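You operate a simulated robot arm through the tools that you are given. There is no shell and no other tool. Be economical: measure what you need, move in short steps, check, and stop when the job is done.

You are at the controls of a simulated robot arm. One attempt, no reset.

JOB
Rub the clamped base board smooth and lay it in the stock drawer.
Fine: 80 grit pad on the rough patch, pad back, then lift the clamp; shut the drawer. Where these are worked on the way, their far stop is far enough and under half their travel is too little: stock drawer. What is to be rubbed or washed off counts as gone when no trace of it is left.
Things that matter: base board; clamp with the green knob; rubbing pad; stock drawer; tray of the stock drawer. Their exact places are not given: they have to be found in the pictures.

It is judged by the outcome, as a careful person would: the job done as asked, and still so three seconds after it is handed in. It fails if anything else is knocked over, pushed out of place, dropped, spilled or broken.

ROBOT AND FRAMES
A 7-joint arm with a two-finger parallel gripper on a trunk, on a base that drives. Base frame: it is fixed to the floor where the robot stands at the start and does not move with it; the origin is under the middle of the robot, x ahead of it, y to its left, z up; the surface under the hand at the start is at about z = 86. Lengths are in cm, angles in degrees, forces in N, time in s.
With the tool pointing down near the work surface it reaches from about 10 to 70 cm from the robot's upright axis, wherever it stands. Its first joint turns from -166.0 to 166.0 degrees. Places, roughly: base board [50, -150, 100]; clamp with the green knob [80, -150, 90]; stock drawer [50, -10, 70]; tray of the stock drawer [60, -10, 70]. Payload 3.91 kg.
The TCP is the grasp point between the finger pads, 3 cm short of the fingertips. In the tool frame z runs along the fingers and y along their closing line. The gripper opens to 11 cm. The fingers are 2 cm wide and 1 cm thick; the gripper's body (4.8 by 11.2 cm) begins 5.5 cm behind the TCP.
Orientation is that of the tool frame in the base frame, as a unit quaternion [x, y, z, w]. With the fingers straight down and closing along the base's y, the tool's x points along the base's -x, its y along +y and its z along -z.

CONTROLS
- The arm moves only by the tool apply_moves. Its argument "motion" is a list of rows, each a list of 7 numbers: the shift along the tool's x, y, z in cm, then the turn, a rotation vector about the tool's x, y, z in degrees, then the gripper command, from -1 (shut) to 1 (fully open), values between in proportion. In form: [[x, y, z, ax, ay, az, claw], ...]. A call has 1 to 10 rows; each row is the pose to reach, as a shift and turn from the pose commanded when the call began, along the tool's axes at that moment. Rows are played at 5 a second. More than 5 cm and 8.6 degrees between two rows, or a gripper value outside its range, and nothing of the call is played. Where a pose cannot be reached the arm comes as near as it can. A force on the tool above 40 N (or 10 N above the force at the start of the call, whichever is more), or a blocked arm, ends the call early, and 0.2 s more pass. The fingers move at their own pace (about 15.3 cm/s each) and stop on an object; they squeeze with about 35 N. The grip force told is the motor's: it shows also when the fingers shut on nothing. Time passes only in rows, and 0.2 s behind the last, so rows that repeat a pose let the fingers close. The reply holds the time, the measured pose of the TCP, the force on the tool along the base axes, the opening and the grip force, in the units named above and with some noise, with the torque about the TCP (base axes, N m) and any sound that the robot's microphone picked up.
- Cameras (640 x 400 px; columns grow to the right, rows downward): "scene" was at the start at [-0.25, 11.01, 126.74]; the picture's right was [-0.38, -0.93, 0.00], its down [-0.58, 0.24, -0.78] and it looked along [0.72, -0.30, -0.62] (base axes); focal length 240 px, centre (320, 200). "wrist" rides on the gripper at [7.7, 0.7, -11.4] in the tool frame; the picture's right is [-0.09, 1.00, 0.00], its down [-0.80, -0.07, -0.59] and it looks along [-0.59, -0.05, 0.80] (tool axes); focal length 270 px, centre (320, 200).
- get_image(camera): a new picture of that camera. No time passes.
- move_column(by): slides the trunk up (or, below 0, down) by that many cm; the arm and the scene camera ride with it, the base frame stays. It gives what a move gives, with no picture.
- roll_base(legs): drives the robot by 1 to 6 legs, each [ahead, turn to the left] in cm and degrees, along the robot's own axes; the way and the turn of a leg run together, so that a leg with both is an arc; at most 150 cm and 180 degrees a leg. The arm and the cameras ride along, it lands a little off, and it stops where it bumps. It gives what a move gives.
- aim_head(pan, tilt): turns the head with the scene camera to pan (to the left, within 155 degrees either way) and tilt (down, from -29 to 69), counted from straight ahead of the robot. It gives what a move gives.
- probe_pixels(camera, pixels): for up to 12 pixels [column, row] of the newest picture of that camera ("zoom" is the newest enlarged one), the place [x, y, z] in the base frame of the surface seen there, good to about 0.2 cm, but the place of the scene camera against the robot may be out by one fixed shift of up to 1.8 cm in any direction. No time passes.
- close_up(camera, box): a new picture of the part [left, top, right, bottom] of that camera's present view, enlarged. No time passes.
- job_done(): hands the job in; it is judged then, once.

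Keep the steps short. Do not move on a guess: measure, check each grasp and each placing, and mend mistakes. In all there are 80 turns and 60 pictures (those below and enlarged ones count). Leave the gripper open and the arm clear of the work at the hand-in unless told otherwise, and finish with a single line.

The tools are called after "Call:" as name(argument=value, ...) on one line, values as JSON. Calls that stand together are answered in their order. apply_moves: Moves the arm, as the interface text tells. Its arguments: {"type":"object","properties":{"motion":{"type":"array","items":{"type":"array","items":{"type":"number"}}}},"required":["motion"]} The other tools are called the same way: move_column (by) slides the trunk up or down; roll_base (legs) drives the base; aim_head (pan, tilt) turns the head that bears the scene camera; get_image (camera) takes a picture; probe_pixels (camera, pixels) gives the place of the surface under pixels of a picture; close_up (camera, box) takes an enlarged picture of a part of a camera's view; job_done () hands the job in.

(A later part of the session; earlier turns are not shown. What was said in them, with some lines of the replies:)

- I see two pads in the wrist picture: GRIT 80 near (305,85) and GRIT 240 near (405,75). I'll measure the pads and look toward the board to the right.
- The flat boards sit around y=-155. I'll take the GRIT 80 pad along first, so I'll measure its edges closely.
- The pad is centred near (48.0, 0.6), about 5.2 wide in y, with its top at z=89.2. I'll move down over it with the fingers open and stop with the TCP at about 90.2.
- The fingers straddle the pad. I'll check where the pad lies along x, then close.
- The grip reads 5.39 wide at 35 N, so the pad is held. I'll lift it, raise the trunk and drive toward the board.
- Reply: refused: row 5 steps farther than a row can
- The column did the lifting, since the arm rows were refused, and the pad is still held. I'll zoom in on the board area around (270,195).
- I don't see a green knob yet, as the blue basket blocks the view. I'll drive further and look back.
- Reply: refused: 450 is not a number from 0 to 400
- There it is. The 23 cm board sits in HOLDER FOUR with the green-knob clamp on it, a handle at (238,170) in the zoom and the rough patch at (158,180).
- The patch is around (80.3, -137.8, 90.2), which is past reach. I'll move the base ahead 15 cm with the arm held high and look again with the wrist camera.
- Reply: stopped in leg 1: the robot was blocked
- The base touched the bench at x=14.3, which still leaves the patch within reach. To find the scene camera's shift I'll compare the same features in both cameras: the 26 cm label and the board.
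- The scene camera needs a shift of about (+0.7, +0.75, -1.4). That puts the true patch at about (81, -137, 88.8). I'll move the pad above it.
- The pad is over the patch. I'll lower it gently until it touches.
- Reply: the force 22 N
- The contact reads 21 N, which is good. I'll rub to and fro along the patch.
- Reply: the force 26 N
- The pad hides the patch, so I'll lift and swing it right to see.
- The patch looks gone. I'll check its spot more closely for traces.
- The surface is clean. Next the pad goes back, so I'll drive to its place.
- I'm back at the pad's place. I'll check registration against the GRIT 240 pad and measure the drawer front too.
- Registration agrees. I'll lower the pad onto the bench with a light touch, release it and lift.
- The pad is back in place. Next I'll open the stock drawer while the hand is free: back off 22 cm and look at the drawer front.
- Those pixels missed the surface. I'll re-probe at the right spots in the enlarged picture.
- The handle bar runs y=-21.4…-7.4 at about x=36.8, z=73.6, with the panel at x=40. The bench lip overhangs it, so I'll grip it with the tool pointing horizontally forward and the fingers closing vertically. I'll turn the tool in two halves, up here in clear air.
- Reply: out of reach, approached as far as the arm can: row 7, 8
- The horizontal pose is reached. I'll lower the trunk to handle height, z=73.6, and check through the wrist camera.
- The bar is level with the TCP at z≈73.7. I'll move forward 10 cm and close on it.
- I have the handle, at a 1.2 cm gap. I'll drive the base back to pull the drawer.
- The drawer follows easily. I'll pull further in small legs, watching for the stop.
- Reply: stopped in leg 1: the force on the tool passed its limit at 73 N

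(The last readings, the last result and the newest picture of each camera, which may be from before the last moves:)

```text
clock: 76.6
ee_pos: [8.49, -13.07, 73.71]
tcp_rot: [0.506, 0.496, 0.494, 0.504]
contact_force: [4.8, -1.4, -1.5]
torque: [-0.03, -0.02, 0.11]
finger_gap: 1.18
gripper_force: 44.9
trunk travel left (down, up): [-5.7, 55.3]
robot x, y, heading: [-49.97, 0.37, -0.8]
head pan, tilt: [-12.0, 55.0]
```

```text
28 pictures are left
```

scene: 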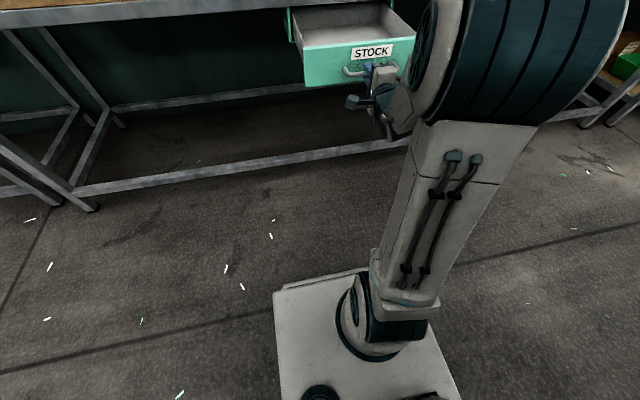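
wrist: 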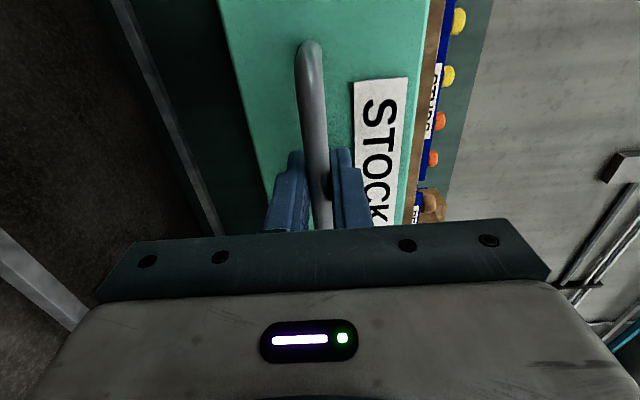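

The drawer reached its stop after 27 cm of travel, with the front now at x≈12.5. I'll release the handle and back away, then raise the trunk.

Call:
apply_moves(motion=[[0, 0, 0, 0, 0, 0, -0.3], [0, 0, 0, 0, 0, 0, 0], [0, 0, 0, 0, 0, 0, 0]])

Call:
roll_base(legs=[[-12, 0]])

Call:
move_column(by=34)

Call:
apply_moves(motion=[[0, 0, 0, 4.949, 4.949, -4.949, 0], [0, 0, 0, 9.897, 9.897, -9.897, 0], [0, 0, 0, 14.846, 14.846, -14.846, 0], [0, 0, 0, 19.795, 19.795, -19.795, 0], [0, 0, 0, 24.744, 24.744, -24.744, 0], [0, 0, 0, 29.692, 29.692, -29.692, 0], [0, 0, 0, 34.641, 34.641, -34.641, 0], [0, 0, 0, 34.641, 34.641, -34.641, 0]])

Call:
apply_moves(motion=[[0, 0, 0, 4.949, 4.949, -4.949, 0], [0, 0, 0, 9.897, 9.897, -9.897, 0], [0, 0, 0, 14.846, 14.846, -14.846, 0], [0, 0, 0, 19.795, 19.795, -19.795, 0], [0, 0, 0, 24.744, 24.744, -24.744, 0], [0, 0, 0, 29.692, 29.692, -29.692, 0], [0, 0, 0, 34.641, 34.641, -34.641, 0], [0, 0, 0, 34.641, 34.641, -34.641, 0]])

Call:
get_image(camera="scene")

```text
clock: 77.4
ee_pos: [8.48, -13.12, 73.75]
tcp_rot: [0.505, 0.497, 0.494, 0.504]
contact_force: [0.0, 0.5, 0.1]
torque: [0.0, -0.01, 0.01]
finger_gap: 5.49
gripper_force: 0.0
trunk travel left (down, up): [-5.7, 55.3]
robot x, y, heading: [-49.93, 0.14, -1.0]
head pan, tilt: [-12.0, 55.0]
```

```text
clock: 78.6
ee_pos: [-3.27, -12.84, 73.65]
tcp_rot: [0.505, 0.498, 0.495, 0.502]
contact_force: [-0.6, 0.3, -0.1]
torque: [0.02, 0.01, -0.01]
finger_gap: 5.47
gripper_force: 0.1
trunk travel left (down, up): [-5.7, 55.3]
robot x, y, heading: [-61.87, 0.42, -1.0]
head pan, tilt: [-12.0, 55.0]
```

```text
clock: 82.0
ee_pos: [-3.22, -12.8, 107.65]
tcp_rot: [0.506, 0.498, 0.494, 0.502]
contact_force: [-1.3, -0.8, -0.5]
torque: [0.01, -0.02, 0.0]
finger_gap: 5.52
gripper_force: 0.1
trunk travel left (down, up): [-39.7, 21.3]
robot x, y, heading: [-61.8, 0.44, -1.3]
head pan, tilt: [-12.0, 55.0]
```

```text
clock: 83.8
ee_pos: [-3.3, -12.82, 107.69]
tcp_rot: [0.295, 0.865, 0.285, 0.289]
contact_force: [0.1, -0.1, 0.0]
torque: [-0.01, 0.01, -0.04]
finger_gap: 5.5
gripper_force: 0.0
trunk travel left (down, up): [-39.7, 21.3]
robot x, y, heading: [-61.83, 0.47, -1.0]
head pan, tilt: [-12.0, 55.0]
```

```text
clock: 85.5
ee_pos: [-3.18, -12.85, 107.7]
tcp_rot: [0.007, 1.0, -0.001, -0.003]
contact_force: [-0.3, -0.8, -1.1]
torque: [0.01, 0.02, 0.03]
finger_gap: 5.51
gripper_force: 0.0
trunk travel left (down, up): [-39.7, 21.3]
robot x, y, heading: [-61.61, 0.26, -1.0]
head pan, tilt: [-12.0, 55.0]
```

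```text
27 pictures are left
```

scene: 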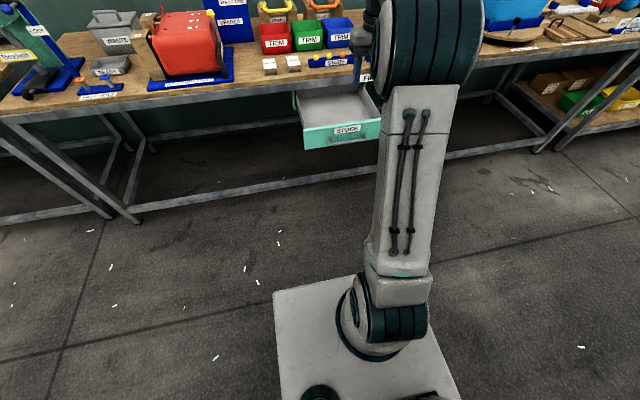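

The drawer is open and the tool points down again. Next I'll go to the clamp, driving parallel to the bench and then in.

Call:
roll_base(legs=[[0, -89], [147, 0], [0, 90], [70, 0]])

Call:
aim_head(pan=0, tilt=40)

Call:
get_image(camera="scene")

```text
clock: 103.7
ee_pos: [68.76, -155.68, 107.57]
tcp_rot: [0.001, 1.0, 0.0, -0.002]
contact_force: [-0.4, 0.8, 0.3]
torque: [-0.01, 0.02, -0.04]
finger_gap: 5.49
gripper_force: 0.1
trunk travel left (down, up): [-39.7, 21.3]
robot x, y, heading: [10.21, -143.48, -0.1]
head pan, tilt: [-12.0, 55.0]
```

```text
clock: 104.5
ee_pos: [68.85, -155.77, 107.74]
tcp_rot: [0.001, 1.0, -0.001, -0.002]
contact_force: [0.1, 0.5, -0.2]
torque: [0.01, -0.03, 0.01]
finger_gap: 5.49
gripper_force: 0.2
trunk travel left (down, up): [-39.7, 21.3]
robot x, y, heading: [10.28, -143.6, -0.0]
head pan, tilt: [0.0, 40.0]
```

```text
26 pictures are left
```

scene: 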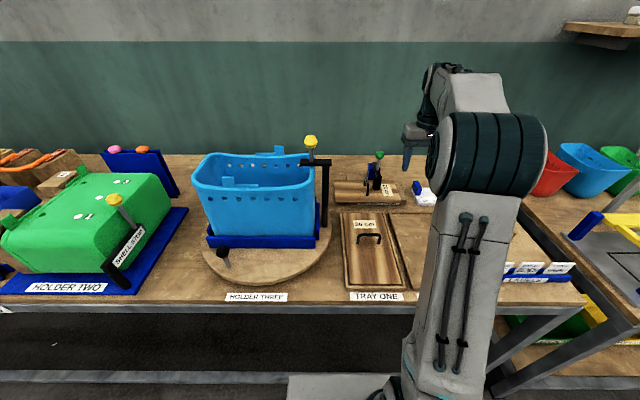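

Call:
close_up(camera="scene", box=[325, 140, 425, 220])

Call:
roll_base(legs=[[3.5, 0]])

Call:
apply_moves(motion=[[0, 1, 0, 0, 0, 0, 0.5]])

Call:
get_image(camera="wrist")

```text
5.00 times, centred on (375, 180) of scene
```

zoom: 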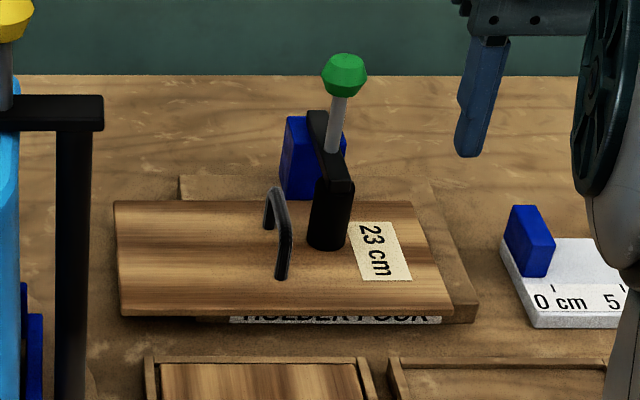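

```text
clock: 105.4
ee_pos: [72.47, -155.63, 107.51]
tcp_rot: [0.0, 1.0, 0.0, -0.003]
contact_force: [0.0, -0.7, -0.6]
torque: [0.02, 0.0, 0.02]
finger_gap: 5.5
gripper_force: 0.0
trunk travel left (down, up): [-39.7, 21.3]
robot x, y, heading: [13.91, -143.3, 0.2]
head pan, tilt: [0.0, 40.0]
```

```text
clock: 105.8
ee_pos: [72.55, -154.67, 107.62]
tcp_rot: [-0.001, 1.0, 0.0, -0.002]
contact_force: [-0.9, 0.2, 0.0]
torque: [-0.01, -0.02, -0.02]
finger_gap: 8.24
gripper_force: 0.1
trunk travel left (down, up): [-39.7, 21.3]
robot x, y, heading: [13.69, -143.39, -0.2]
head pan, tilt: [0.0, 40.0]
```

```text
24 pictures are left
```

wrist: 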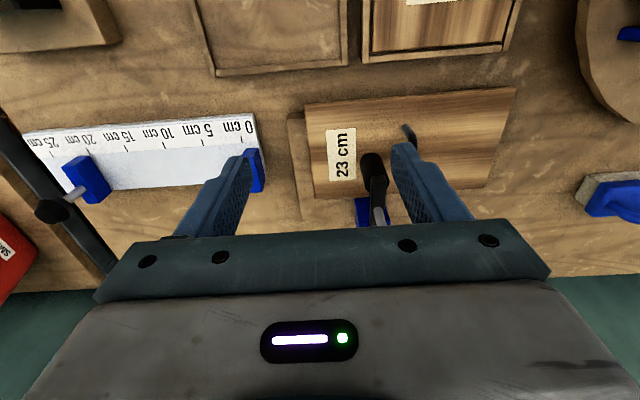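

The clamp is a hinged lever with a blue mount at the rear and its foot on the board. I'll measure its parts in the enlarged picture.

Call:
probe_pixels(camera="zoom", pixels=[[345, 75], [336, 125], [330, 148], [317, 118], [325, 180], [326, 230], [345, 60], [300, 150], [298, 120], [340, 145], [283, 225], [277, 193]])

Call:
probe_pixels(camera="wrist", pixels=[[372, 165], [380, 195], [380, 215], [362, 210], [408, 130], [306, 110], [512, 92], [340, 155]])

```text
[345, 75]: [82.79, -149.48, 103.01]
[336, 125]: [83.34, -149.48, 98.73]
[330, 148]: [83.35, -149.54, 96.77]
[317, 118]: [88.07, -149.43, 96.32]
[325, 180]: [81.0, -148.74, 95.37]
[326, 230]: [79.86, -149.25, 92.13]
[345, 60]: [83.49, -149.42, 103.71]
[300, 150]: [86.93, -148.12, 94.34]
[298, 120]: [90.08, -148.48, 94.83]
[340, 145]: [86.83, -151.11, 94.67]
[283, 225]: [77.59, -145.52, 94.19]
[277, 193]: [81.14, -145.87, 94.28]
```

```text
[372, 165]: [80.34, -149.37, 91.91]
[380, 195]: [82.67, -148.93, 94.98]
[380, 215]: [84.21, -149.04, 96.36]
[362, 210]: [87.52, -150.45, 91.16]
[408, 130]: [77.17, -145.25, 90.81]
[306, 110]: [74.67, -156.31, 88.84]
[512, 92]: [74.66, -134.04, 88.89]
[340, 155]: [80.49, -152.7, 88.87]
```

The knob's true centre is about (84.2, -148.9, 101.8), the stem is vertical, and the hinge sits at the rear blue mount near x=89. Swinging it back needs more reach, so I'll tilt the tool 50° forward and line it up in front of the knob.

Call:
apply_moves(motion=[[0, 1, 0, 0, -8.4, 0, 0], [0, 2, 0, 0, -16.8, 0, 0], [0, 3, 0, 0, -25.2, 0, 0], [0, 4, 0, 0, -33.6, 0, 0], [0, 5, 0, 0, -42, 0, 0], [0, 5.8, 0, 0, -50, 0, 0], [0, 5.8, 0, 0, -50, 0, 0]])

Call:
get_image(camera="wrist")

```text
clock: 107.4
ee_pos: [72.31, -148.92, 107.74]
tcp_rot: [0.0, 0.907, -0.001, 0.421]
contact_force: [-0.2, 0.3, -0.3]
torque: [0.02, 0.0, 0.02]
finger_gap: 5.51
gripper_force: 0.0
trunk travel left (down, up): [-39.7, 21.3]
robot x, y, heading: [13.7, -143.22, 0.1]
head pan, tilt: [0.0, 40.0]
```

```text
23 pictures are left
```

wrist: 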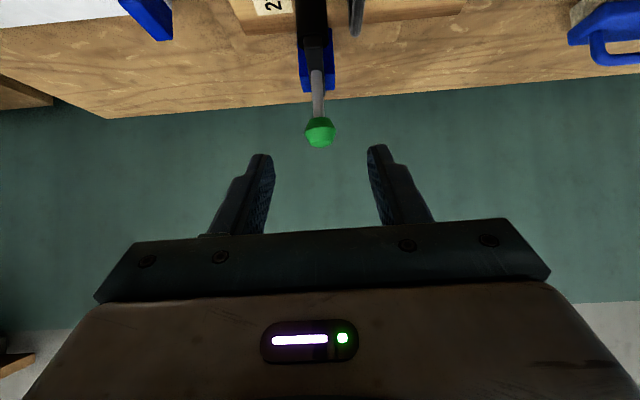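

Call:
close_up(camera="wrist", box=[260, 0, 380, 160])

Call:
probe_pixels(camera="wrist", pixels=[[320, 130], [309, 132], [332, 132], [318, 95], [317, 50], [313, 20], [305, 60], [328, 60]])

```text
2.50 times, centred on (320, 80) of wrist
```

zoom: 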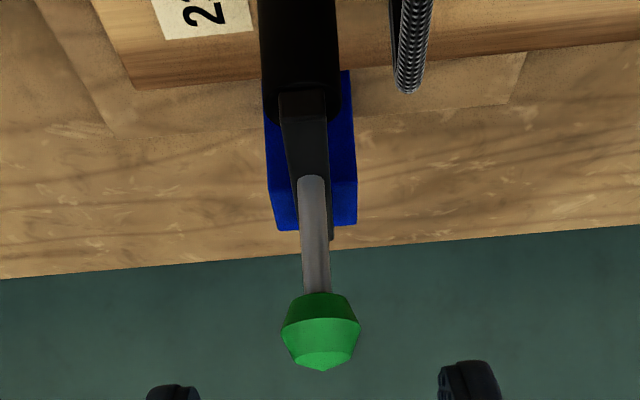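

```text
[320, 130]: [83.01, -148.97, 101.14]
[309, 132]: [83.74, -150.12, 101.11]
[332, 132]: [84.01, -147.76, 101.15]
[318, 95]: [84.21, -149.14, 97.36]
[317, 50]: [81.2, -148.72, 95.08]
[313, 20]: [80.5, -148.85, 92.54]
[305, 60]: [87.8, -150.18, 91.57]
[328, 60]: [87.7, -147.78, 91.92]
```

The knob is centred at (84.2, -148.95, 101.2). I'll slide the open fingers around it and close.

Call:
apply_moves(motion=[[-2.67, 0, 3, 0, 0, 0, 0], [-2.67, 0, 6.5, 0, 0, 0, 0], [-2.67, 0, 10, 0, 0, 0, 0], [-2.67, 0, 12, 0, 0, 0, 0], [-2.67, 0, 13.4, 0, 0, 0, 0], [-2.67, 0, 13.4, 0, 0, 0, 0], [-2.67, 0, 13.4, 0, 0, 0, -1], [-2.67, 0, 13.4, 0, 0, 0, -1]])

Call:
get_image(camera="wrist")

```text
clock: 109.2
ee_pos: [84.46, -149.21, 100.94]
tcp_rot: [0.0, 0.907, 0.0, 0.421]
contact_force: [0.8, -2.6, 0.4]
torque: [-0.01, -0.05, -0.05]
finger_gap: 3.1
gripper_force: 44.8
trunk travel left (down, up): [-39.7, 21.3]
robot x, y, heading: [13.94, -143.38, -0.1]
head pan, tilt: [0.0, 40.0]
```

```text
21 pictures are left
```

wrist: 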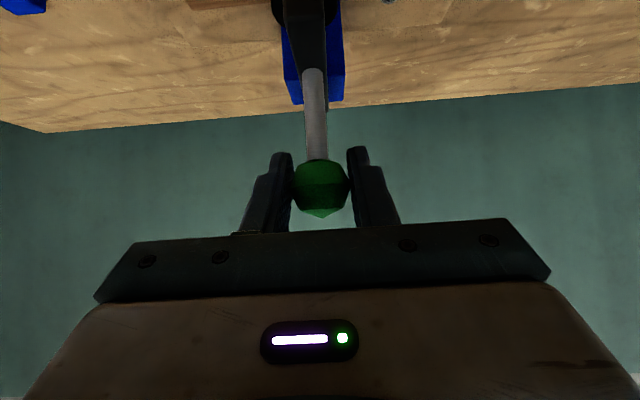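

The knob is held at 3.1 cm. I'll start a short swing up and back about the rear hinge and watch the forces.

Call:
apply_moves(motion=[[-0.7, 0, 0.27, 0, 0, 0, -1], [-1.34, 0, 0.57, 0, 0, 0, -1], [-2.0, 0, 1.0, 0, 0, 0, -1], [-2.58, 0, 1.4, 0, 0, 0, -1]])

Call:
close_up(camera="scene", box=[325, 120, 425, 200])

```text
clock: 110.2
ee_pos: [86.95, -149.16, 102.22]
tcp_rot: [0.001, 0.907, 0.0, 0.421]
contact_force: [-17.0, -6.2, -4.5]
torque: [0.03, 1.26, -0.07]
finger_gap: 3.12
gripper_force: 45.3
trunk travel left (down, up): [-39.7, 21.3]
robot x, y, heading: [13.93, -143.55, 0.2]
head pan, tilt: [0.0, 40.0]
```

```text
5.00 times, centred on (375, 160) of scene
```

zoom: 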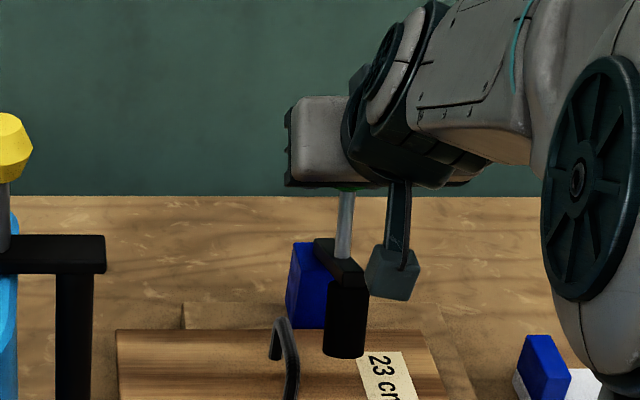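

Call:
probe_pixels(camera="zoom", pixels=[[342, 250], [344, 210], [345, 345], [343, 275], [330, 245], [325, 350], [290, 345]])

```text
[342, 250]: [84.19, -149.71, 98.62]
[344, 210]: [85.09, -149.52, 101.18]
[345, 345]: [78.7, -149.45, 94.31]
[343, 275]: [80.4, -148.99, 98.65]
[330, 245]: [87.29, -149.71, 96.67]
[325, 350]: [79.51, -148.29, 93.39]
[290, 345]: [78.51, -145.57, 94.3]
```

The lever is swinging: the stem is tilted about 19° and the foot has lifted. I'll continue the arc.

Call:
apply_moves(motion=[[-0.55, 0, 0.5, 0, 0, 0, -1], [-1.08, 0, 1.02, 0, 0, 0, -1], [-1.7, 0, 1.9, 0, 0, 0, -1], [-2.31, 0, 2.86, 0, 0, 0, -1], [-2.7, 0, 3.9, 0, 0, 0, -1], [-2.98, 0, 4.9, 0, 0, 0, -1]])

Call:
close_up(camera="scene", box=[325, 120, 425, 200])

```text
clock: 111.6
ee_pos: [92.45, -149.22, 101.83]
tcp_rot: [0.001, 0.904, -0.001, 0.427]
contact_force: [-3.3, -14.4, 30.2]
torque: [-0.04, 1.02, 0.02]
finger_gap: 3.11
gripper_force: 45.0
trunk travel left (down, up): [-39.7, 21.3]
robot x, y, heading: [13.67, -143.43, 0.1]
head pan, tilt: [0.0, 40.0]
```

```text
5.00 times, centred on (375, 160) of scene
```

zoom: 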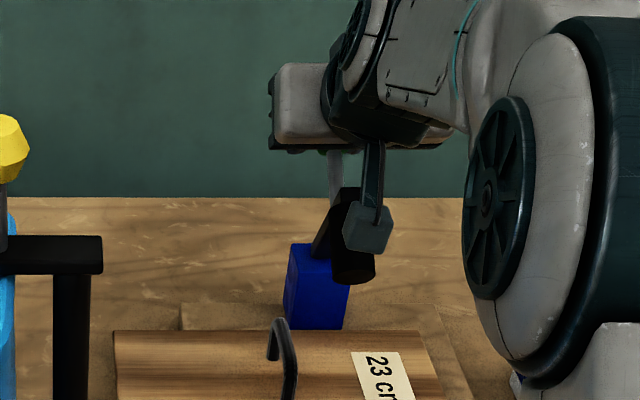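

The upward force shows my arc is slightly low. I'll ease upward and continue back.

Call:
apply_moves(motion=[[-0.74, 0, -0.36, 0, 0, 0, -1], [-1.2, 0, 0.3, 0, 0, 0, -1], [-1.62, 0, 0.99, 0, 0, 0, -1], [-1.95, 0, 1.8, 0, 0, 0, -1], [-2.19, 0, 2.6, 0, 0, 0, -1], [-2.35, 0, 3.5, 0, 0, 0, -1], [-2.45, 0, 4.4, 0, 0, 0, -1]])

Call:
close_up(camera="scene", box=[325, 120, 425, 200])

```text
clock: 112.5
ee_pos: [94.32, -149.27, 100.96]
tcp_rot: [0.002, 0.911, -0.002, 0.411]
contact_force: [-16.3, -4.1, 2.3]
torque: [-0.32, -0.4, -0.56]
finger_gap: 3.09
gripper_force: 45.1
trunk travel left (down, up): [-39.7, 21.3]
robot x, y, heading: [13.6, -143.4, -0.6]
head pan, tilt: [0.0, 40.0]
stopped in row 4: the force on the tool passed its limit at 53 N (the readings are from after the stop); the commanded pose is now the measured one
```

```text
5.00 times, centred on (375, 160) of scene
```

zoom: 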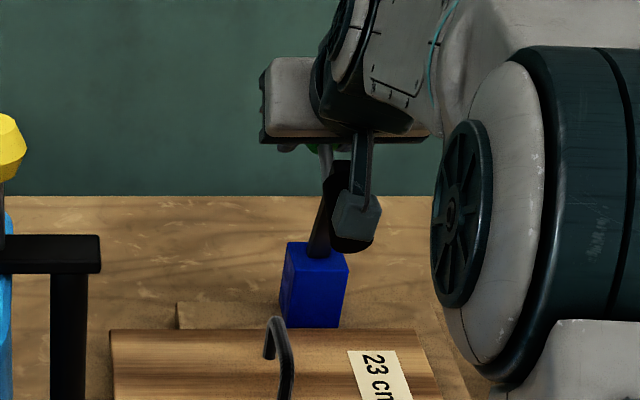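

Call:
probe_pixels(camera="zoom", pixels=[[322, 235], [326, 205], [340, 170], [350, 242], [326, 155], [310, 280], [330, 252], [345, 180]])

Call:
get_image(camera="wrist")

```text
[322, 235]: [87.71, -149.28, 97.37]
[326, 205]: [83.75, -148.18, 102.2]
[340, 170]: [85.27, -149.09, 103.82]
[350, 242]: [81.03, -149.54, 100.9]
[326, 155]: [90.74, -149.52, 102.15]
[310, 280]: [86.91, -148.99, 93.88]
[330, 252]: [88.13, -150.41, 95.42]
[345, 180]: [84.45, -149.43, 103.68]
```

```text
17 pictures are left
```

wrist: 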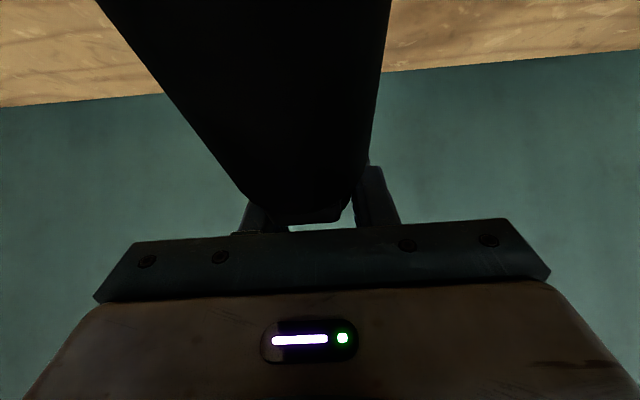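

The foot is now about 10 cm above the board with the lever arm about 70° up, and the wrist camera mount is touching the foot. I'll open the fingers, lift straight off, and see whether the lever stays.

Call:
apply_moves(motion=[[0, 0, 0, 0, 0, 0, -0.2], [0, 0, 0, 0, 0, 0, 0.2], [-0.77, 0, -0.64, 0, 0, 0, 0.2], [-3.0, 0, -2.6, 0, 0, 0, 0.2], [-4.6, 0, -3.9, 0, 0, 0, 0.2], [-6.1, 0, -5.2, 0, 0, 0, 0.2], [-4.2, 0, -7.5, 0, 0, 0, 0.2], [-2.3, 0, -9.8, 0, 0, 0, 0.2]])

Call:
close_up(camera="scene", box=[325, 120, 425, 200])

```text
clock: 114.3
ee_pos: [88.79, -149.32, 109.11]
tcp_rot: [0.001, 0.912, -0.001, 0.411]
contact_force: [0.3, -0.3, -0.9]
torque: [0.03, 0.0, 0.0]
finger_gap: 6.58
gripper_force: 0.1
trunk travel left (down, up): [-39.7, 21.3]
robot x, y, heading: [13.86, -143.42, -0.3]
head pan, tilt: [0.0, 40.0]
```

```text
5.00 times, centred on (375, 160) of scene
```

zoom: 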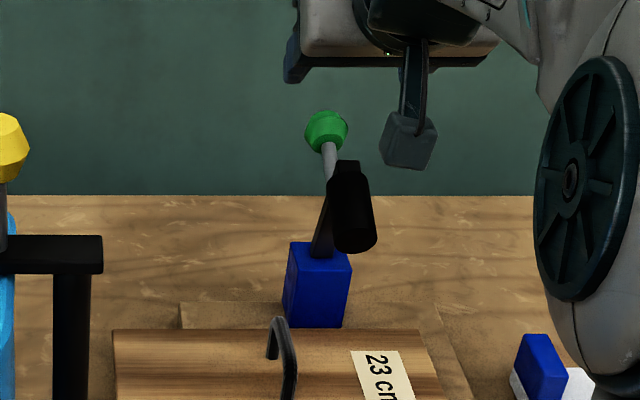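

The lever stays up, but the foot would still be in the hand's way at the board handle. I'll push it further back with closed fingertips, first bringing the fingertips in front of the foot.

Call:
apply_moves(motion=[[2.8, 0, -3.2, 0, 0, 0, -1], [5.6, 0, -6.4, 0, 0, 0, -1], [8.5, 0, -9.6, 0, 0, 0, -1], [11, 0.4, -7.4, 0, 0, 0, -1], [13.4, 0.4, -5.2, 0, 0, 0, -1], [13.4, 0.4, -5.2, 0, 0, 0, -1]])

Call:
get_image(camera="wrist")

```text
clock: 115.7
ee_pos: [76.07, -148.6, 102.31]
tcp_rot: [0.0, 0.912, 0.0, 0.411]
contact_force: [0.8, 0.0, 0.3]
torque: [-0.01, 0.0, -0.01]
finger_gap: 0.01
gripper_force: 35.0
trunk travel left (down, up): [-39.7, 21.3]
robot x, y, heading: [13.84, -143.76, -0.2]
head pan, tilt: [0.0, 40.0]
```

```text
15 pictures are left
```

wrist: 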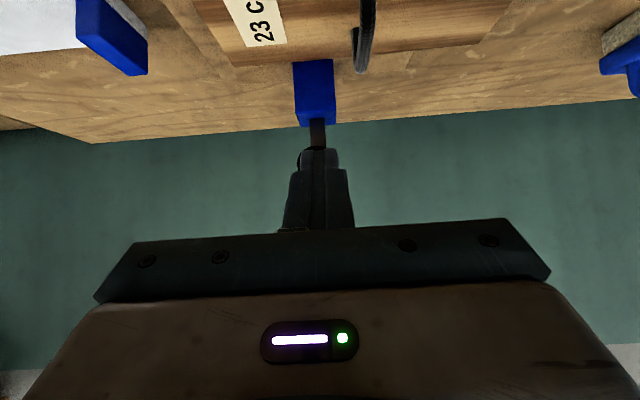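

The fingertips are centred in front of the foot. I'll push back and up along its arc.

Call:
apply_moves(motion=[[-1.33, 0, 1.5, 0, 0, 0, -1], [-3.03, 0, 2.66, 0, 0, 0, -1], [-5.1, 0, 3.5, 0, 0, 0, -1], [-7.18, 0, 4.33, 0, 0, 0, -1], [-8.55, 0, 5.13, 0, 0, 0, -1], [-9.54, 0, 6.25, 0, 0, 0, -1]])

Call:
close_up(camera="scene", box=[325, 120, 425, 200])

```text
clock: 116.4
ee_pos: [79.22, -148.92, 103.29]
tcp_rot: [0.0, 0.912, 0.0, 0.409]
contact_force: [-31.3, 2.6, 16.0]
torque: [0.02, 0.52, -0.06]
finger_gap: 0.01
gripper_force: 34.8
trunk travel left (down, up): [-39.7, 21.3]
robot x, y, heading: [13.62, -143.62, -0.2]
head pan, tilt: [0.0, 40.0]
stopped in row 3: the force on the tool passed its limit at 61 N (the readings are from after the stop); the commanded pose is now the measured one
```

```text
5.00 times, centred on (375, 160) of scene
```

zoom: 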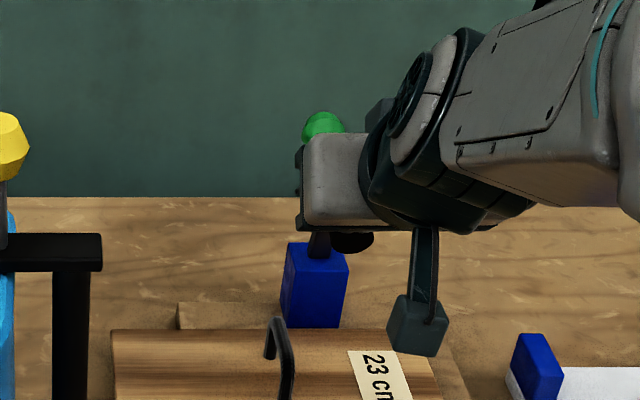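

The lever met a hard stop, so it is fully lifted. I'll back away, reduce the tilt to about 20°, and look at the board handle.

Call:
apply_moves(motion=[[1.3, 0, -4.6, 0, 0, 0, -1], [2.97, 0, -9.4, 0, 0, 0, -1], [2.97, 1.8, -9.4, 0, 7.1, 0, -0.4], [2.97, 3.4, -9.4, 0, 14.2, 0, -0.4], [2.97, 3.4, -9.4, 0, 21.3, 0, -0.4], [2.97, 3.4, -9.4, 0, 28.5, 0, -0.4], [2.97, 3.4, -9.4, 0, 28.5, 0, -0.4]])

Call:
get_image(camera="wrist")

```text
refused: row 2 steps farther than a row can; nothing moved
```

```text
13 pictures are left
```

wrist: 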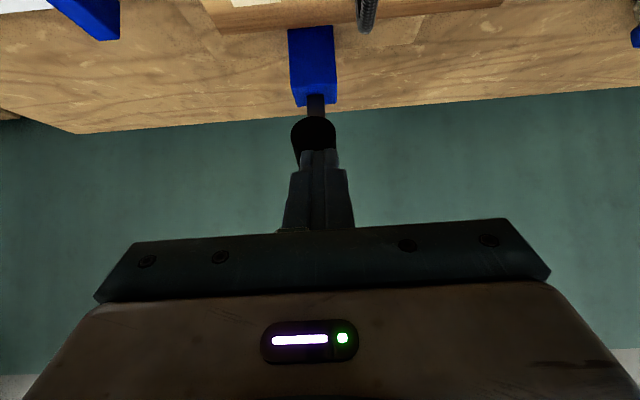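

The step was slightly too long, so I'll repeat it with shorter rows.

Call:
apply_moves(motion=[[1, 0, -3.2, 0, 0, 0, -1], [2, 0, -6.4, 0, 0, 0, -1], [2.97, 0, -9.4, 0, 0, 0, -1], [2.97, 1.8, -9.4, 0, 7.1, 0, -0.4], [2.97, 3.4, -9.4, 0, 14.2, 0, -0.4], [2.97, 3.4, -9.4, 0, 21.3, 0, -0.4], [2.97, 3.4, -9.4, 0, 28.5, 0, -0.4], [2.97, 3.4, -9.4, 0, 28.5, 0, -0.4]])

Call:
get_image(camera="wrist")

```text
clock: 118.2
ee_pos: [71.04, -145.36, 106.92]
tcp_rot: [0.002, 0.986, 0.0, 0.169]
contact_force: [-0.2, 0.3, 0.3]
torque: [0.0, -0.01, 0.0]
finger_gap: 3.29
gripper_force: 0.1
trunk travel left (down, up): [-39.7, 21.3]
robot x, y, heading: [13.79, -143.22, -0.3]
head pan, tilt: [0.0, 40.0]
```

```text
12 pictures are left
```

wrist: 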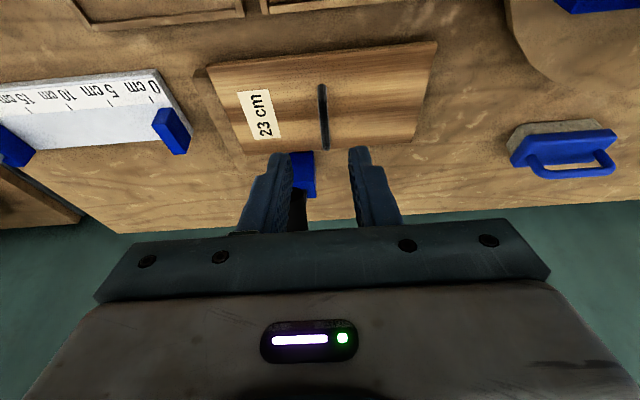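

Call:
probe_pixels(camera="wrist", pixels=[[321, 87], [322, 105], [323, 125], [325, 145], [211, 72], [436, 44], [245, 151], [412, 138], [370, 95], [200, 75], [230, 130]])

```text
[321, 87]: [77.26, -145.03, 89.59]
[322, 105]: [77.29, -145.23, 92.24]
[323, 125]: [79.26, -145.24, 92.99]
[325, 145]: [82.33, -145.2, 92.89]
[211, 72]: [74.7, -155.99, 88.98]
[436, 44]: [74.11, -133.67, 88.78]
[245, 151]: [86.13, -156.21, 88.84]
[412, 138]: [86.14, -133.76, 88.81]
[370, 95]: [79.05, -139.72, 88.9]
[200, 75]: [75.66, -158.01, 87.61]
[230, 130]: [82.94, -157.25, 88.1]
```

The handle top runs x=77–83 at y=-145.2, z=93. I'll approach from in front and straddle it.

Call:
apply_moves(motion=[[-1.5, 0, 3.5, 0, 0, 0, -0.45], [-3, 0.1, 7, 0, 0, 0, -0.45], [-5.2, 0.15, 11.28, 0, 0, 0, -0.45], [-4.5, 0.15, 13.2, 0, 0, 0, -0.45], [-3.8, 0.15, 15.2, 0, 0, 0, -0.45], [-3.3, 0.15, 16.65, 0, 0, 0, -0.45], [-3.3, 0.15, 16.65, 0, 0, 0, -0.45], [-3.3, 0.15, 16.65, 0, 0, 0, -1], [-3.3, 0.15, 16.65, 0, 0, 0, -1], [-3.3, 0.15, 16.65, 0, 0, 0, -1]])

Call:
close_up(camera="scene", box=[315, 120, 425, 220])

```text
clock: 120.4
ee_pos: [79.75, -145.3, 92.4]
tcp_rot: [0.001, 0.986, 0.0, 0.169]
contact_force: [-0.3, 0.3, 0.1]
torque: [0.0, -0.01, 0.01]
finger_gap: 0.88
gripper_force: 34.6
trunk travel left (down, up): [-39.7, 21.3]
robot x, y, heading: [13.5, -143.29, -0.1]
head pan, tilt: [0.0, 40.0]
```

```text
4.00 times, centred on (370, 170) of scene
```

zoom: 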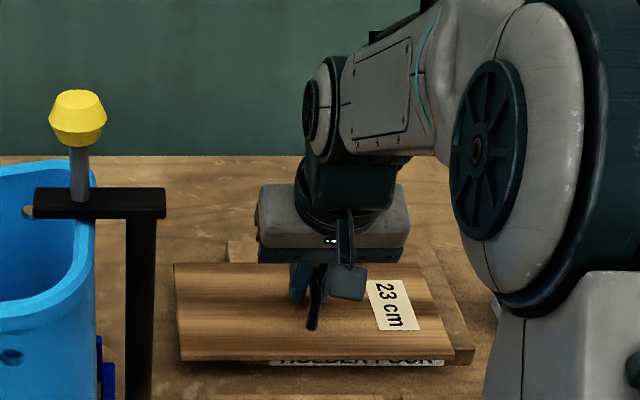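

The handle is held at 0.88 cm. I'll lift 4 cm, then draw the board toward the robot from under the foot.

Call:
apply_moves(motion=[[-0.33, 0, -0.94, 0, 0, 0, -1], [-0.67, 0, -1.89, 0, 0, 0, -1], [-1.33, 0, -3.77, 0, 0, 0, -1], [-1.33, 0, -3.77, 0, 0, 0, -1], [2, 0, -4.95, 0, 0, 0, -1], [5, 0, -6, 0, 0, 0, -1], [8.1, 0, -7.1, 0, 0, 0, -1]])

Call:
close_up(camera="scene", box=[300, 120, 430, 240])

```text
clock: 122.0
ee_pos: [69.37, -145.3, 96.39]
tcp_rot: [0.002, 0.986, 0.001, 0.169]
contact_force: [-0.4, -0.2, -1.4]
torque: [0.01, 0.0, 0.01]
finger_gap: 0.89
gripper_force: 35.1
trunk travel left (down, up): [-39.7, 21.3]
robot x, y, heading: [13.77, -143.68, -0.6]
head pan, tilt: [0.0, 40.0]
```

```text
3.33 times, centred on (365, 180) of scene
```

zoom: 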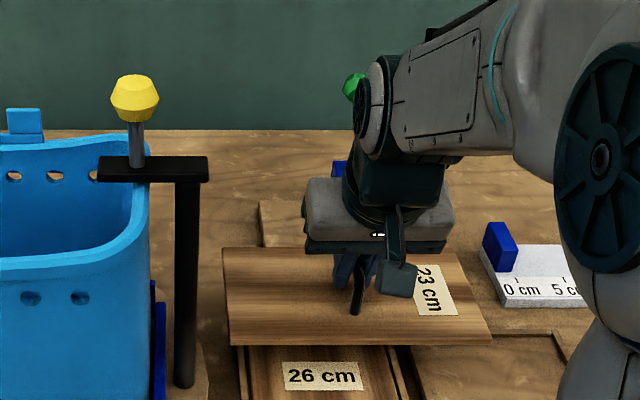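

The board is clear of the foot and hangs level. I'll raise the trunk 14 cm so it passes over the 26 cm board's handle, then drive to the drawer.

Call:
move_column(by=14)

Call:
roll_base(legs=[[-76, 0], [0, 90.5], [131, 0], [0, -90.5], [28, 0]])

Call:
aim_head(pan=0, tilt=50)

Call:
get_image(camera="scene")

```text
clock: 123.7
ee_pos: [69.44, -145.36, 110.33]
tcp_rot: [0.001, 0.985, 0.001, 0.17]
contact_force: [0.2, 0.0, -0.9]
torque: [-0.03, 0.0, -0.03]
finger_gap: 0.88
gripper_force: 35.3
trunk travel left (down, up): [-53.7, 7.3]
robot x, y, heading: [13.51, -143.61, -0.4]
head pan, tilt: [0.0, 40.0]
```

```text
clock: 143.2
ee_pos: [21.04, -14.84, 110.33]
tcp_rot: [0.005, 0.986, 0.0, 0.169]
contact_force: [0.3, -0.1, -0.7]
torque: [0.0, 0.0, -0.01]
finger_gap: 0.89
gripper_force: 34.4
trunk travel left (down, up): [-53.7, 7.3]
robot x, y, heading: [-34.68, -12.81, -0.8]
head pan, tilt: [0.0, 40.0]
```

```text
clock: 143.9
ee_pos: [20.99, -14.92, 110.4]
tcp_rot: [0.004, 0.985, 0.0, 0.17]
contact_force: [-0.3, -0.3, -0.5]
torque: [0.0, 0.0, 0.0]
finger_gap: 0.92
gripper_force: 34.9
trunk travel left (down, up): [-53.7, 7.3]
robot x, y, heading: [-34.61, -12.77, -0.6]
head pan, tilt: [0.0, 50.0]
```

```text
9 pictures are left
```

scene: 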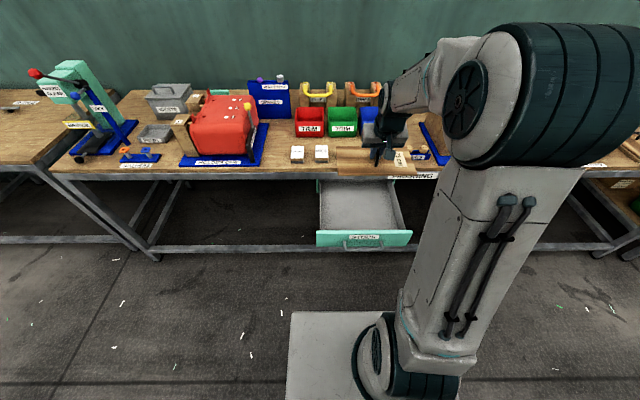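

The drawer is in view below and stands empty. I'll probe its floor and walls.

Call:
probe_pixels(camera="scene", pixels=[[345, 205], [330, 222], [325, 205], [380, 215], [393, 215], [318, 232], [408, 232], [360, 190], [398, 205], [319, 205], [362, 232], [362, 228]])

```text
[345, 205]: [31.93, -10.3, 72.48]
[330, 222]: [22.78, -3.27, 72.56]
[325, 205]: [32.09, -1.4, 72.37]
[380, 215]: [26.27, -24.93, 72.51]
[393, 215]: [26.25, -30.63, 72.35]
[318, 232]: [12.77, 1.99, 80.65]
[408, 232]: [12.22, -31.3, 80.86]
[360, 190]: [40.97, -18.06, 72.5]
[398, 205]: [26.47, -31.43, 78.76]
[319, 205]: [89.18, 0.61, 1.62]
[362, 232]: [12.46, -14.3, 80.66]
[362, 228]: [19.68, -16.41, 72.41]
```

The true floor is at z≈71.1, walls at y≈-30.5…+2, and the front panel is at x≈13 with its top at 79.3. I'll centre the board at x≈28 and lower it with the trunk in two stages.

Call:
apply_moves(motion=[[-3, 0.3, 1.06, 0, 0, 0, -1], [-6.13, 0.6, 2.16, 0, 0, 0, -1], [-6.13, 0.6, 2.16, 0, 0, 0, -1]])

Call:
move_column(by=-24)

Call:
get_image(camera="wrist")

```text
clock: 144.7
ee_pos: [27.38, -14.44, 110.33]
tcp_rot: [0.005, 0.986, 0.0, 0.169]
contact_force: [-0.2, 0.5, -1.2]
torque: [0.0, 0.02, -0.04]
finger_gap: 0.87
gripper_force: 35.4
trunk travel left (down, up): [-53.7, 7.3]
robot x, y, heading: [-34.52, -12.66, -0.9]
head pan, tilt: [0.0, 50.0]
```

```text
clock: 147.2
ee_pos: [27.43, -14.41, 86.46]
tcp_rot: [0.006, 0.986, 0.001, 0.169]
contact_force: [0.5, 0.5, -0.6]
torque: [-0.02, -0.01, -0.03]
finger_gap: 0.91
gripper_force: 35.1
trunk travel left (down, up): [-29.7, 31.3]
robot x, y, heading: [-34.73, -12.4, -0.9]
head pan, tilt: [0.0, 50.0]
```

```text
8 pictures are left
```

wrist: 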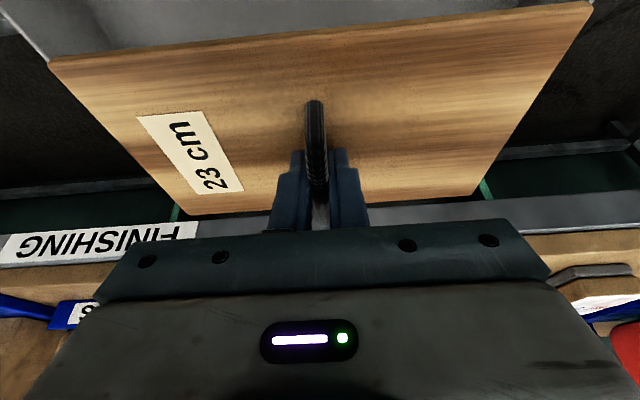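

Call:
probe_pixels(camera="wrist", pixels=[[190, 208], [470, 190], [60, 62], [580, 12], [400, 205], [170, 215], [488, 190]])

Call:
move_column(by=-8)

```text
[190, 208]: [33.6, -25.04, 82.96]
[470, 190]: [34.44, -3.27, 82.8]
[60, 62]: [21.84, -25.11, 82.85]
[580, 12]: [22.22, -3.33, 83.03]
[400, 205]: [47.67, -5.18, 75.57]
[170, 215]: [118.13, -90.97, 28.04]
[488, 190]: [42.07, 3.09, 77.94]
```

```text
clock: 148.3
ee_pos: [27.35, -14.34, 78.44]
tcp_rot: [0.005, 0.985, 0.0, 0.17]
contact_force: [0.4, -0.2, -0.4]
torque: [0.0, 0.0, 0.02]
finger_gap: 0.89
gripper_force: 35.4
trunk travel left (down, up): [-21.7, 39.3]
robot x, y, heading: [-34.79, -12.65, -0.8]
head pan, tilt: [0.0, 50.0]
```

The board is inside the drawer walls at x=22–34.5, y=-25…-3. I'll lower the last bit gently until it touches.

Call:
apply_moves(motion=[[0.33, 0, 0.94, 0, 0, 0, -1], [0.5, 0, 1.41, 0, 0, 0, -1], [0.63, 0, 1.79, 0, 0, 0, -1], [0.73, 0, 2.07, 0, 0, 0, -1], [0.8, 0, 2.26, 0, 0, 0, -1]])

```text
clock: 149.6
ee_pos: [27.47, -14.44, 76.01]
tcp_rot: [0.005, 0.986, 0.0, 0.169]
contact_force: [-0.3, -0.1, -1.2]
torque: [0.01, 0.03, 0.0]
finger_gap: 0.87
gripper_force: 35.2
trunk travel left (down, up): [-21.7, 39.3]
robot x, y, heading: [-34.93, -12.58, -0.8]
head pan, tilt: [0.0, 50.0]
```

No contact yet at TCP z=76.0, so I'll continue in small steps.

Call:
apply_moves(motion=[[0.07, 0, 0.19, 0, 0, 0, -1], [0.13, 0, 0.38, 0, 0, 0, -1], [0.2, 0, 0.57, 0, 0, 0, -1]])

```text
clock: 150.3
ee_pos: [27.39, -14.35, 75.55]
tcp_rot: [0.006, 0.986, 0.001, 0.169]
contact_force: [0.2, -0.7, 0.1]
torque: [-0.02, 0.05, 0.02]
finger_gap: 0.89
gripper_force: 34.9
trunk travel left (down, up): [-21.7, 39.3]
robot x, y, heading: [-34.58, -12.43, -1.0]
head pan, tilt: [0.0, 50.0]
```

Call:
apply_moves(motion=[[0.07, 0, 0.19, 0, 0, 0, -1], [0.13, 0, 0.38, 0, 0, 0, -1], [0.17, 0, 0.47, 0, 0, 0, -1]])

```text
clock: 151.2
ee_pos: [27.33, -14.38, 75.38]
tcp_rot: [0.006, 0.985, 0.0, 0.175]
contact_force: [3.3, -0.9, 31.7]
torque: [-0.01, 0.38, 0.03]
finger_gap: 0.87
gripper_force: 34.7
trunk travel left (down, up): [-21.7, 39.3]
robot x, y, heading: [-34.8, -12.36, -0.9]
head pan, tilt: [0.0, 50.0]
```

The board is on the floor of the drawer. I'll ease off slightly, open, and lift straight up.

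Call:
apply_moves(motion=[[-0.12, 0, -0.33, 0, 0, 0, -1], [-0.12, 0, -0.33, 0, 0, 0, -0.6], [-0.12, 0, -0.33, 0, 0, 0, -0.4], [-0.12, 0, -0.33, 0, 0, 0, -0.4], [-0.8, 0, -2.26, 0, 0, 0, -0.4], [-2.0, 0, -5.6, 0, 0, 0, -0.4], [-3.5, 0, -9.9, 0, 0, 0, -0.4], [-5, 0, -14.1, 0, 0, 0, -0.4]])

Call:
get_image(camera="wrist")

```text
clock: 152.9
ee_pos: [27.47, -14.33, 89.74]
tcp_rot: [0.006, 0.985, -0.001, 0.17]
contact_force: [-0.7, 0.0, 0.2]
torque: [0.01, 0.0, 0.0]
finger_gap: 3.31
gripper_force: 0.0
trunk travel left (down, up): [-21.7, 39.3]
robot x, y, heading: [-34.64, -12.55, -1.0]
head pan, tilt: [0.0, 50.0]
```

```text
7 pictures are left
```

wrist: 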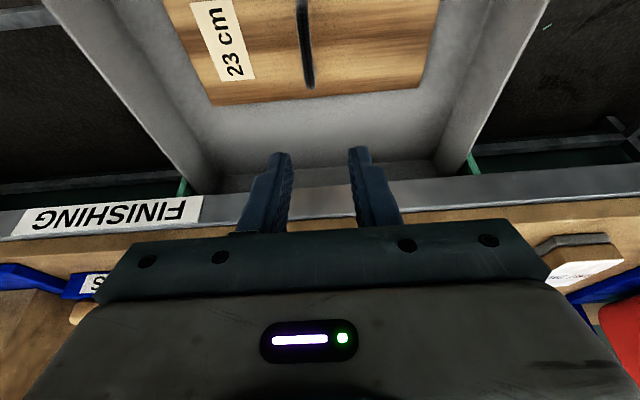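

The board lies flat in the drawer and is released. To shut the drawer I'll back off in front of the handle, close the fingers, lower to z≈73.7, and look.

Call:
roll_base(legs=[[-26, 0]])

Call:
apply_moves(motion=[[0, 0, 0, 0, 0, 0, -1], [0, 0, 0, 0, 0, 0, -1], [0, 0, 0, 0, 0, 0, -1]])

Call:
move_column(by=-15.8)

Call:
get_image(camera="wrist")

```text
clock: 154.8
ee_pos: [1.31, -13.76, 89.66]
tcp_rot: [0.004, 0.986, 0.001, 0.169]
contact_force: [0.1, 0.3, -0.8]
torque: [0.0, 0.0, -0.04]
finger_gap: 3.31
gripper_force: 0.0
trunk travel left (down, up): [-21.7, 39.3]
robot x, y, heading: [-60.9, -12.25, -0.6]
head pan, tilt: [0.0, 50.0]
```

```text
clock: 155.6
ee_pos: [1.35, -13.7, 89.67]
tcp_rot: [0.004, 0.986, 0.0, 0.169]
contact_force: [0.1, 0.3, -0.9]
torque: [-0.01, 0.0, -0.03]
finger_gap: 0.01
gripper_force: 34.9
trunk travel left (down, up): [-21.7, 39.3]
robot x, y, heading: [-60.89, -12.07, -0.5]
head pan, tilt: [0.0, 50.0]
```

```text
clock: 157.4
ee_pos: [1.38, -13.79, 73.9]
tcp_rot: [0.004, 0.986, 0.0, 0.169]
contact_force: [-0.1, -0.2, 0.5]
torque: [-0.02, 0.02, -0.01]
finger_gap: 0.03
gripper_force: 35.0
trunk travel left (down, up): [-5.9, 55.1]
robot x, y, heading: [-61.14, -12.09, -0.5]
head pan, tilt: [0.0, 50.0]
```

```text
6 pictures are left
```

wrist: 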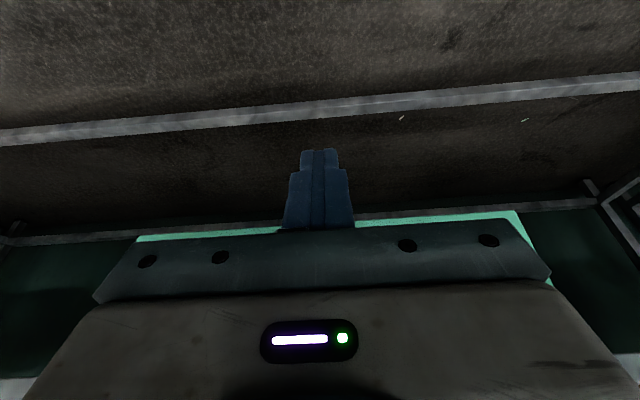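

The fingers stand in front of the handle. I'll push by driving forward.

Call:
roll_base(legs=[[18, 0]])

Call:
roll_base(legs=[[10, 0]])

Call:
get_image(camera="wrist")

```text
clock: 158.9
ee_pos: [19.31, -13.59, 73.91]
tcp_rot: [0.001, 0.986, 0.001, 0.169]
contact_force: [0.6, -0.1, 0.7]
torque: [-0.01, 0.0, 0.03]
finger_gap: 0.01
gripper_force: 35.1
trunk travel left (down, up): [-5.9, 55.1]
robot x, y, heading: [-42.89, -12.46, -0.5]
head pan, tilt: [0.0, 50.0]
```

```text
clock: 160.1
ee_pos: [29.57, -13.67, 74.03]
tcp_rot: [0.001, 0.986, 0.0, 0.169]
contact_force: [-0.3, -0.1, -0.2]
torque: [0.0, 0.0, -0.01]
finger_gap: 0.0
gripper_force: 34.2
trunk travel left (down, up): [-5.9, 55.1]
robot x, y, heading: [-32.71, -12.4, -0.4]
head pan, tilt: [0.0, 50.0]
```

```text
5 pictures are left
```

wrist: 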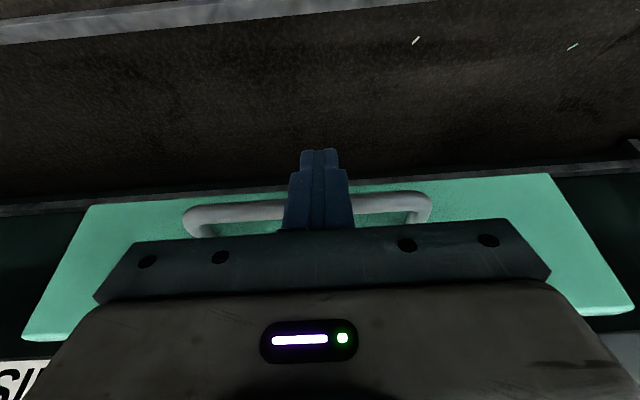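

Call:
probe_pixels(camera="wrist", pixels=[[240, 211], [380, 202], [120, 230], [530, 200], [590, 300]])

Call:
roll_base(legs=[[4, 0]])

Call:
roll_base(legs=[[4, 0]])

```text
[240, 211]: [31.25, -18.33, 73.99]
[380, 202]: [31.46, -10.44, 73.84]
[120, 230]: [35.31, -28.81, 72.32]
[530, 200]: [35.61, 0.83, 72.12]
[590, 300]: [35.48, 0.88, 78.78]
```

```text
clock: 161.0
ee_pos: [33.36, -13.74, 73.95]
tcp_rot: [0.002, 0.986, 0.0, 0.17]
contact_force: [-0.1, 0.5, -0.6]
torque: [-0.02, -0.01, 0.03]
finger_gap: 0.03
gripper_force: 34.8
trunk travel left (down, up): [-5.9, 55.1]
robot x, y, heading: [-28.65, -12.48, -0.5]
head pan, tilt: [0.0, 50.0]
```

```text
clock: 161.8
ee_pos: [34.46, -13.74, 73.61]
tcp_rot: [0.003, 0.987, 0.0, 0.158]
contact_force: [-3.8, 0.3, 0.1]
torque: [-0.03, 0.01, -0.01]
finger_gap: 0.02
gripper_force: 34.7
trunk travel left (down, up): [-5.9, 55.1]
robot x, y, heading: [-27.13, -12.67, -0.8]
head pan, tilt: [0.0, 50.0]
stopped in leg 1: the force on the tool passed its limit at 72 N (the readings are from after the stop); the commanded pose is now the measured one
```

The drawer hit its closed stop. I'll back off, raise, open the gripper, and check.

Call:
roll_base(legs=[[-15, 0]])

Call:
move_column(by=25)

Call:
apply_moves(motion=[[0, 0, 0, 0, 0, 0, 1], [0, 0, 0, 0, 0, 0, 1], [0, 0, 0, 0, 0, 0, 1]])

Call:
get_image(camera="wrist")

Call:
aim_head(pan=-45, tilt=25)

Call:
get_image(camera="scene")

```text
clock: 163.2
ee_pos: [19.37, -13.59, 73.68]
tcp_rot: [0.001, 0.987, 0.001, 0.159]
contact_force: [-0.2, 0.3, 0.1]
torque: [0.02, 0.0, -0.03]
finger_gap: 0.0
gripper_force: 34.9
trunk travel left (down, up): [-5.9, 55.1]
robot x, y, heading: [-42.46, -12.31, -0.5]
head pan, tilt: [0.0, 50.0]
```

```text
clock: 165.8
ee_pos: [19.31, -13.73, 98.61]
tcp_rot: [0.001, 0.987, 0.0, 0.16]
contact_force: [-0.8, 0.5, -0.1]
torque: [-0.01, 0.0, 0.0]
finger_gap: 0.02
gripper_force: 34.4
trunk travel left (down, up): [-30.9, 30.1]
robot x, y, heading: [-42.79, -11.69, -0.5]
head pan, tilt: [0.0, 50.0]
```

```text
clock: 166.6
ee_pos: [19.26, -13.68, 98.57]
tcp_rot: [0.002, 0.987, 0.001, 0.159]
contact_force: [0.5, -0.3, -0.2]
torque: [-0.01, -0.03, -0.03]
finger_gap: 11.0
gripper_force: 0.1
trunk travel left (down, up): [-30.9, 30.1]
robot x, y, heading: [-42.71, -12.17, -0.5]
head pan, tilt: [0.0, 50.0]
```

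```text
4 pictures are left
```

wrist: 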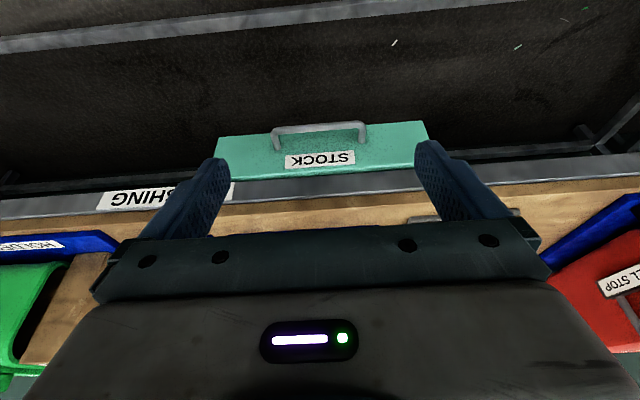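

```text
clock: 167.7
ee_pos: [19.22, -13.59, 98.66]
tcp_rot: [0.002, 0.987, 0.001, 0.158]
contact_force: [0.7, 0.5, 0.5]
torque: [0.0, 0.02, 0.02]
finger_gap: 10.97
gripper_force: 0.1
trunk travel left (down, up): [-30.9, 30.1]
robot x, y, heading: [-42.29, -12.18, -0.2]
head pan, tilt: [-45.0, 25.0]
```

```text
3 pictures are left
```

scene: 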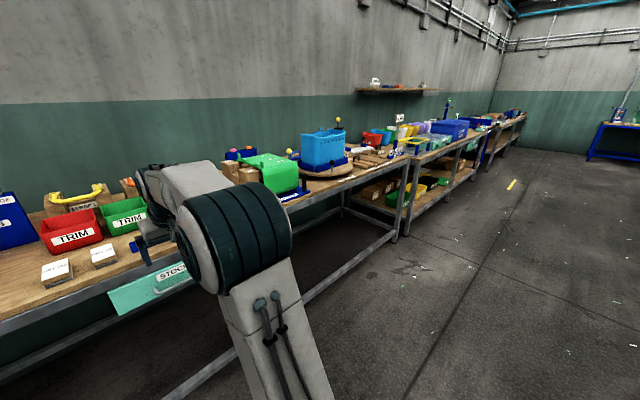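

Call:
probe_pixels(camera="wrist", pixels=[[240, 155], [400, 150], [320, 128]])

```text
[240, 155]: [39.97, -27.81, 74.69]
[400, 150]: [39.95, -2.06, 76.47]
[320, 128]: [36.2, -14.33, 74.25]
```

The drawer front is back at x=40, its original closed position. The pads are in place, the clamp is lifted, the board is in the drawer, and the gripper is open and clear. I'll hand it in.

Call:
job_done()

```text
The job is handed in.
```

The base board is rubbed smooth and lies in the shut stock drawer, with the 80 grit pad back in its place and the clamp lifted to its stop.
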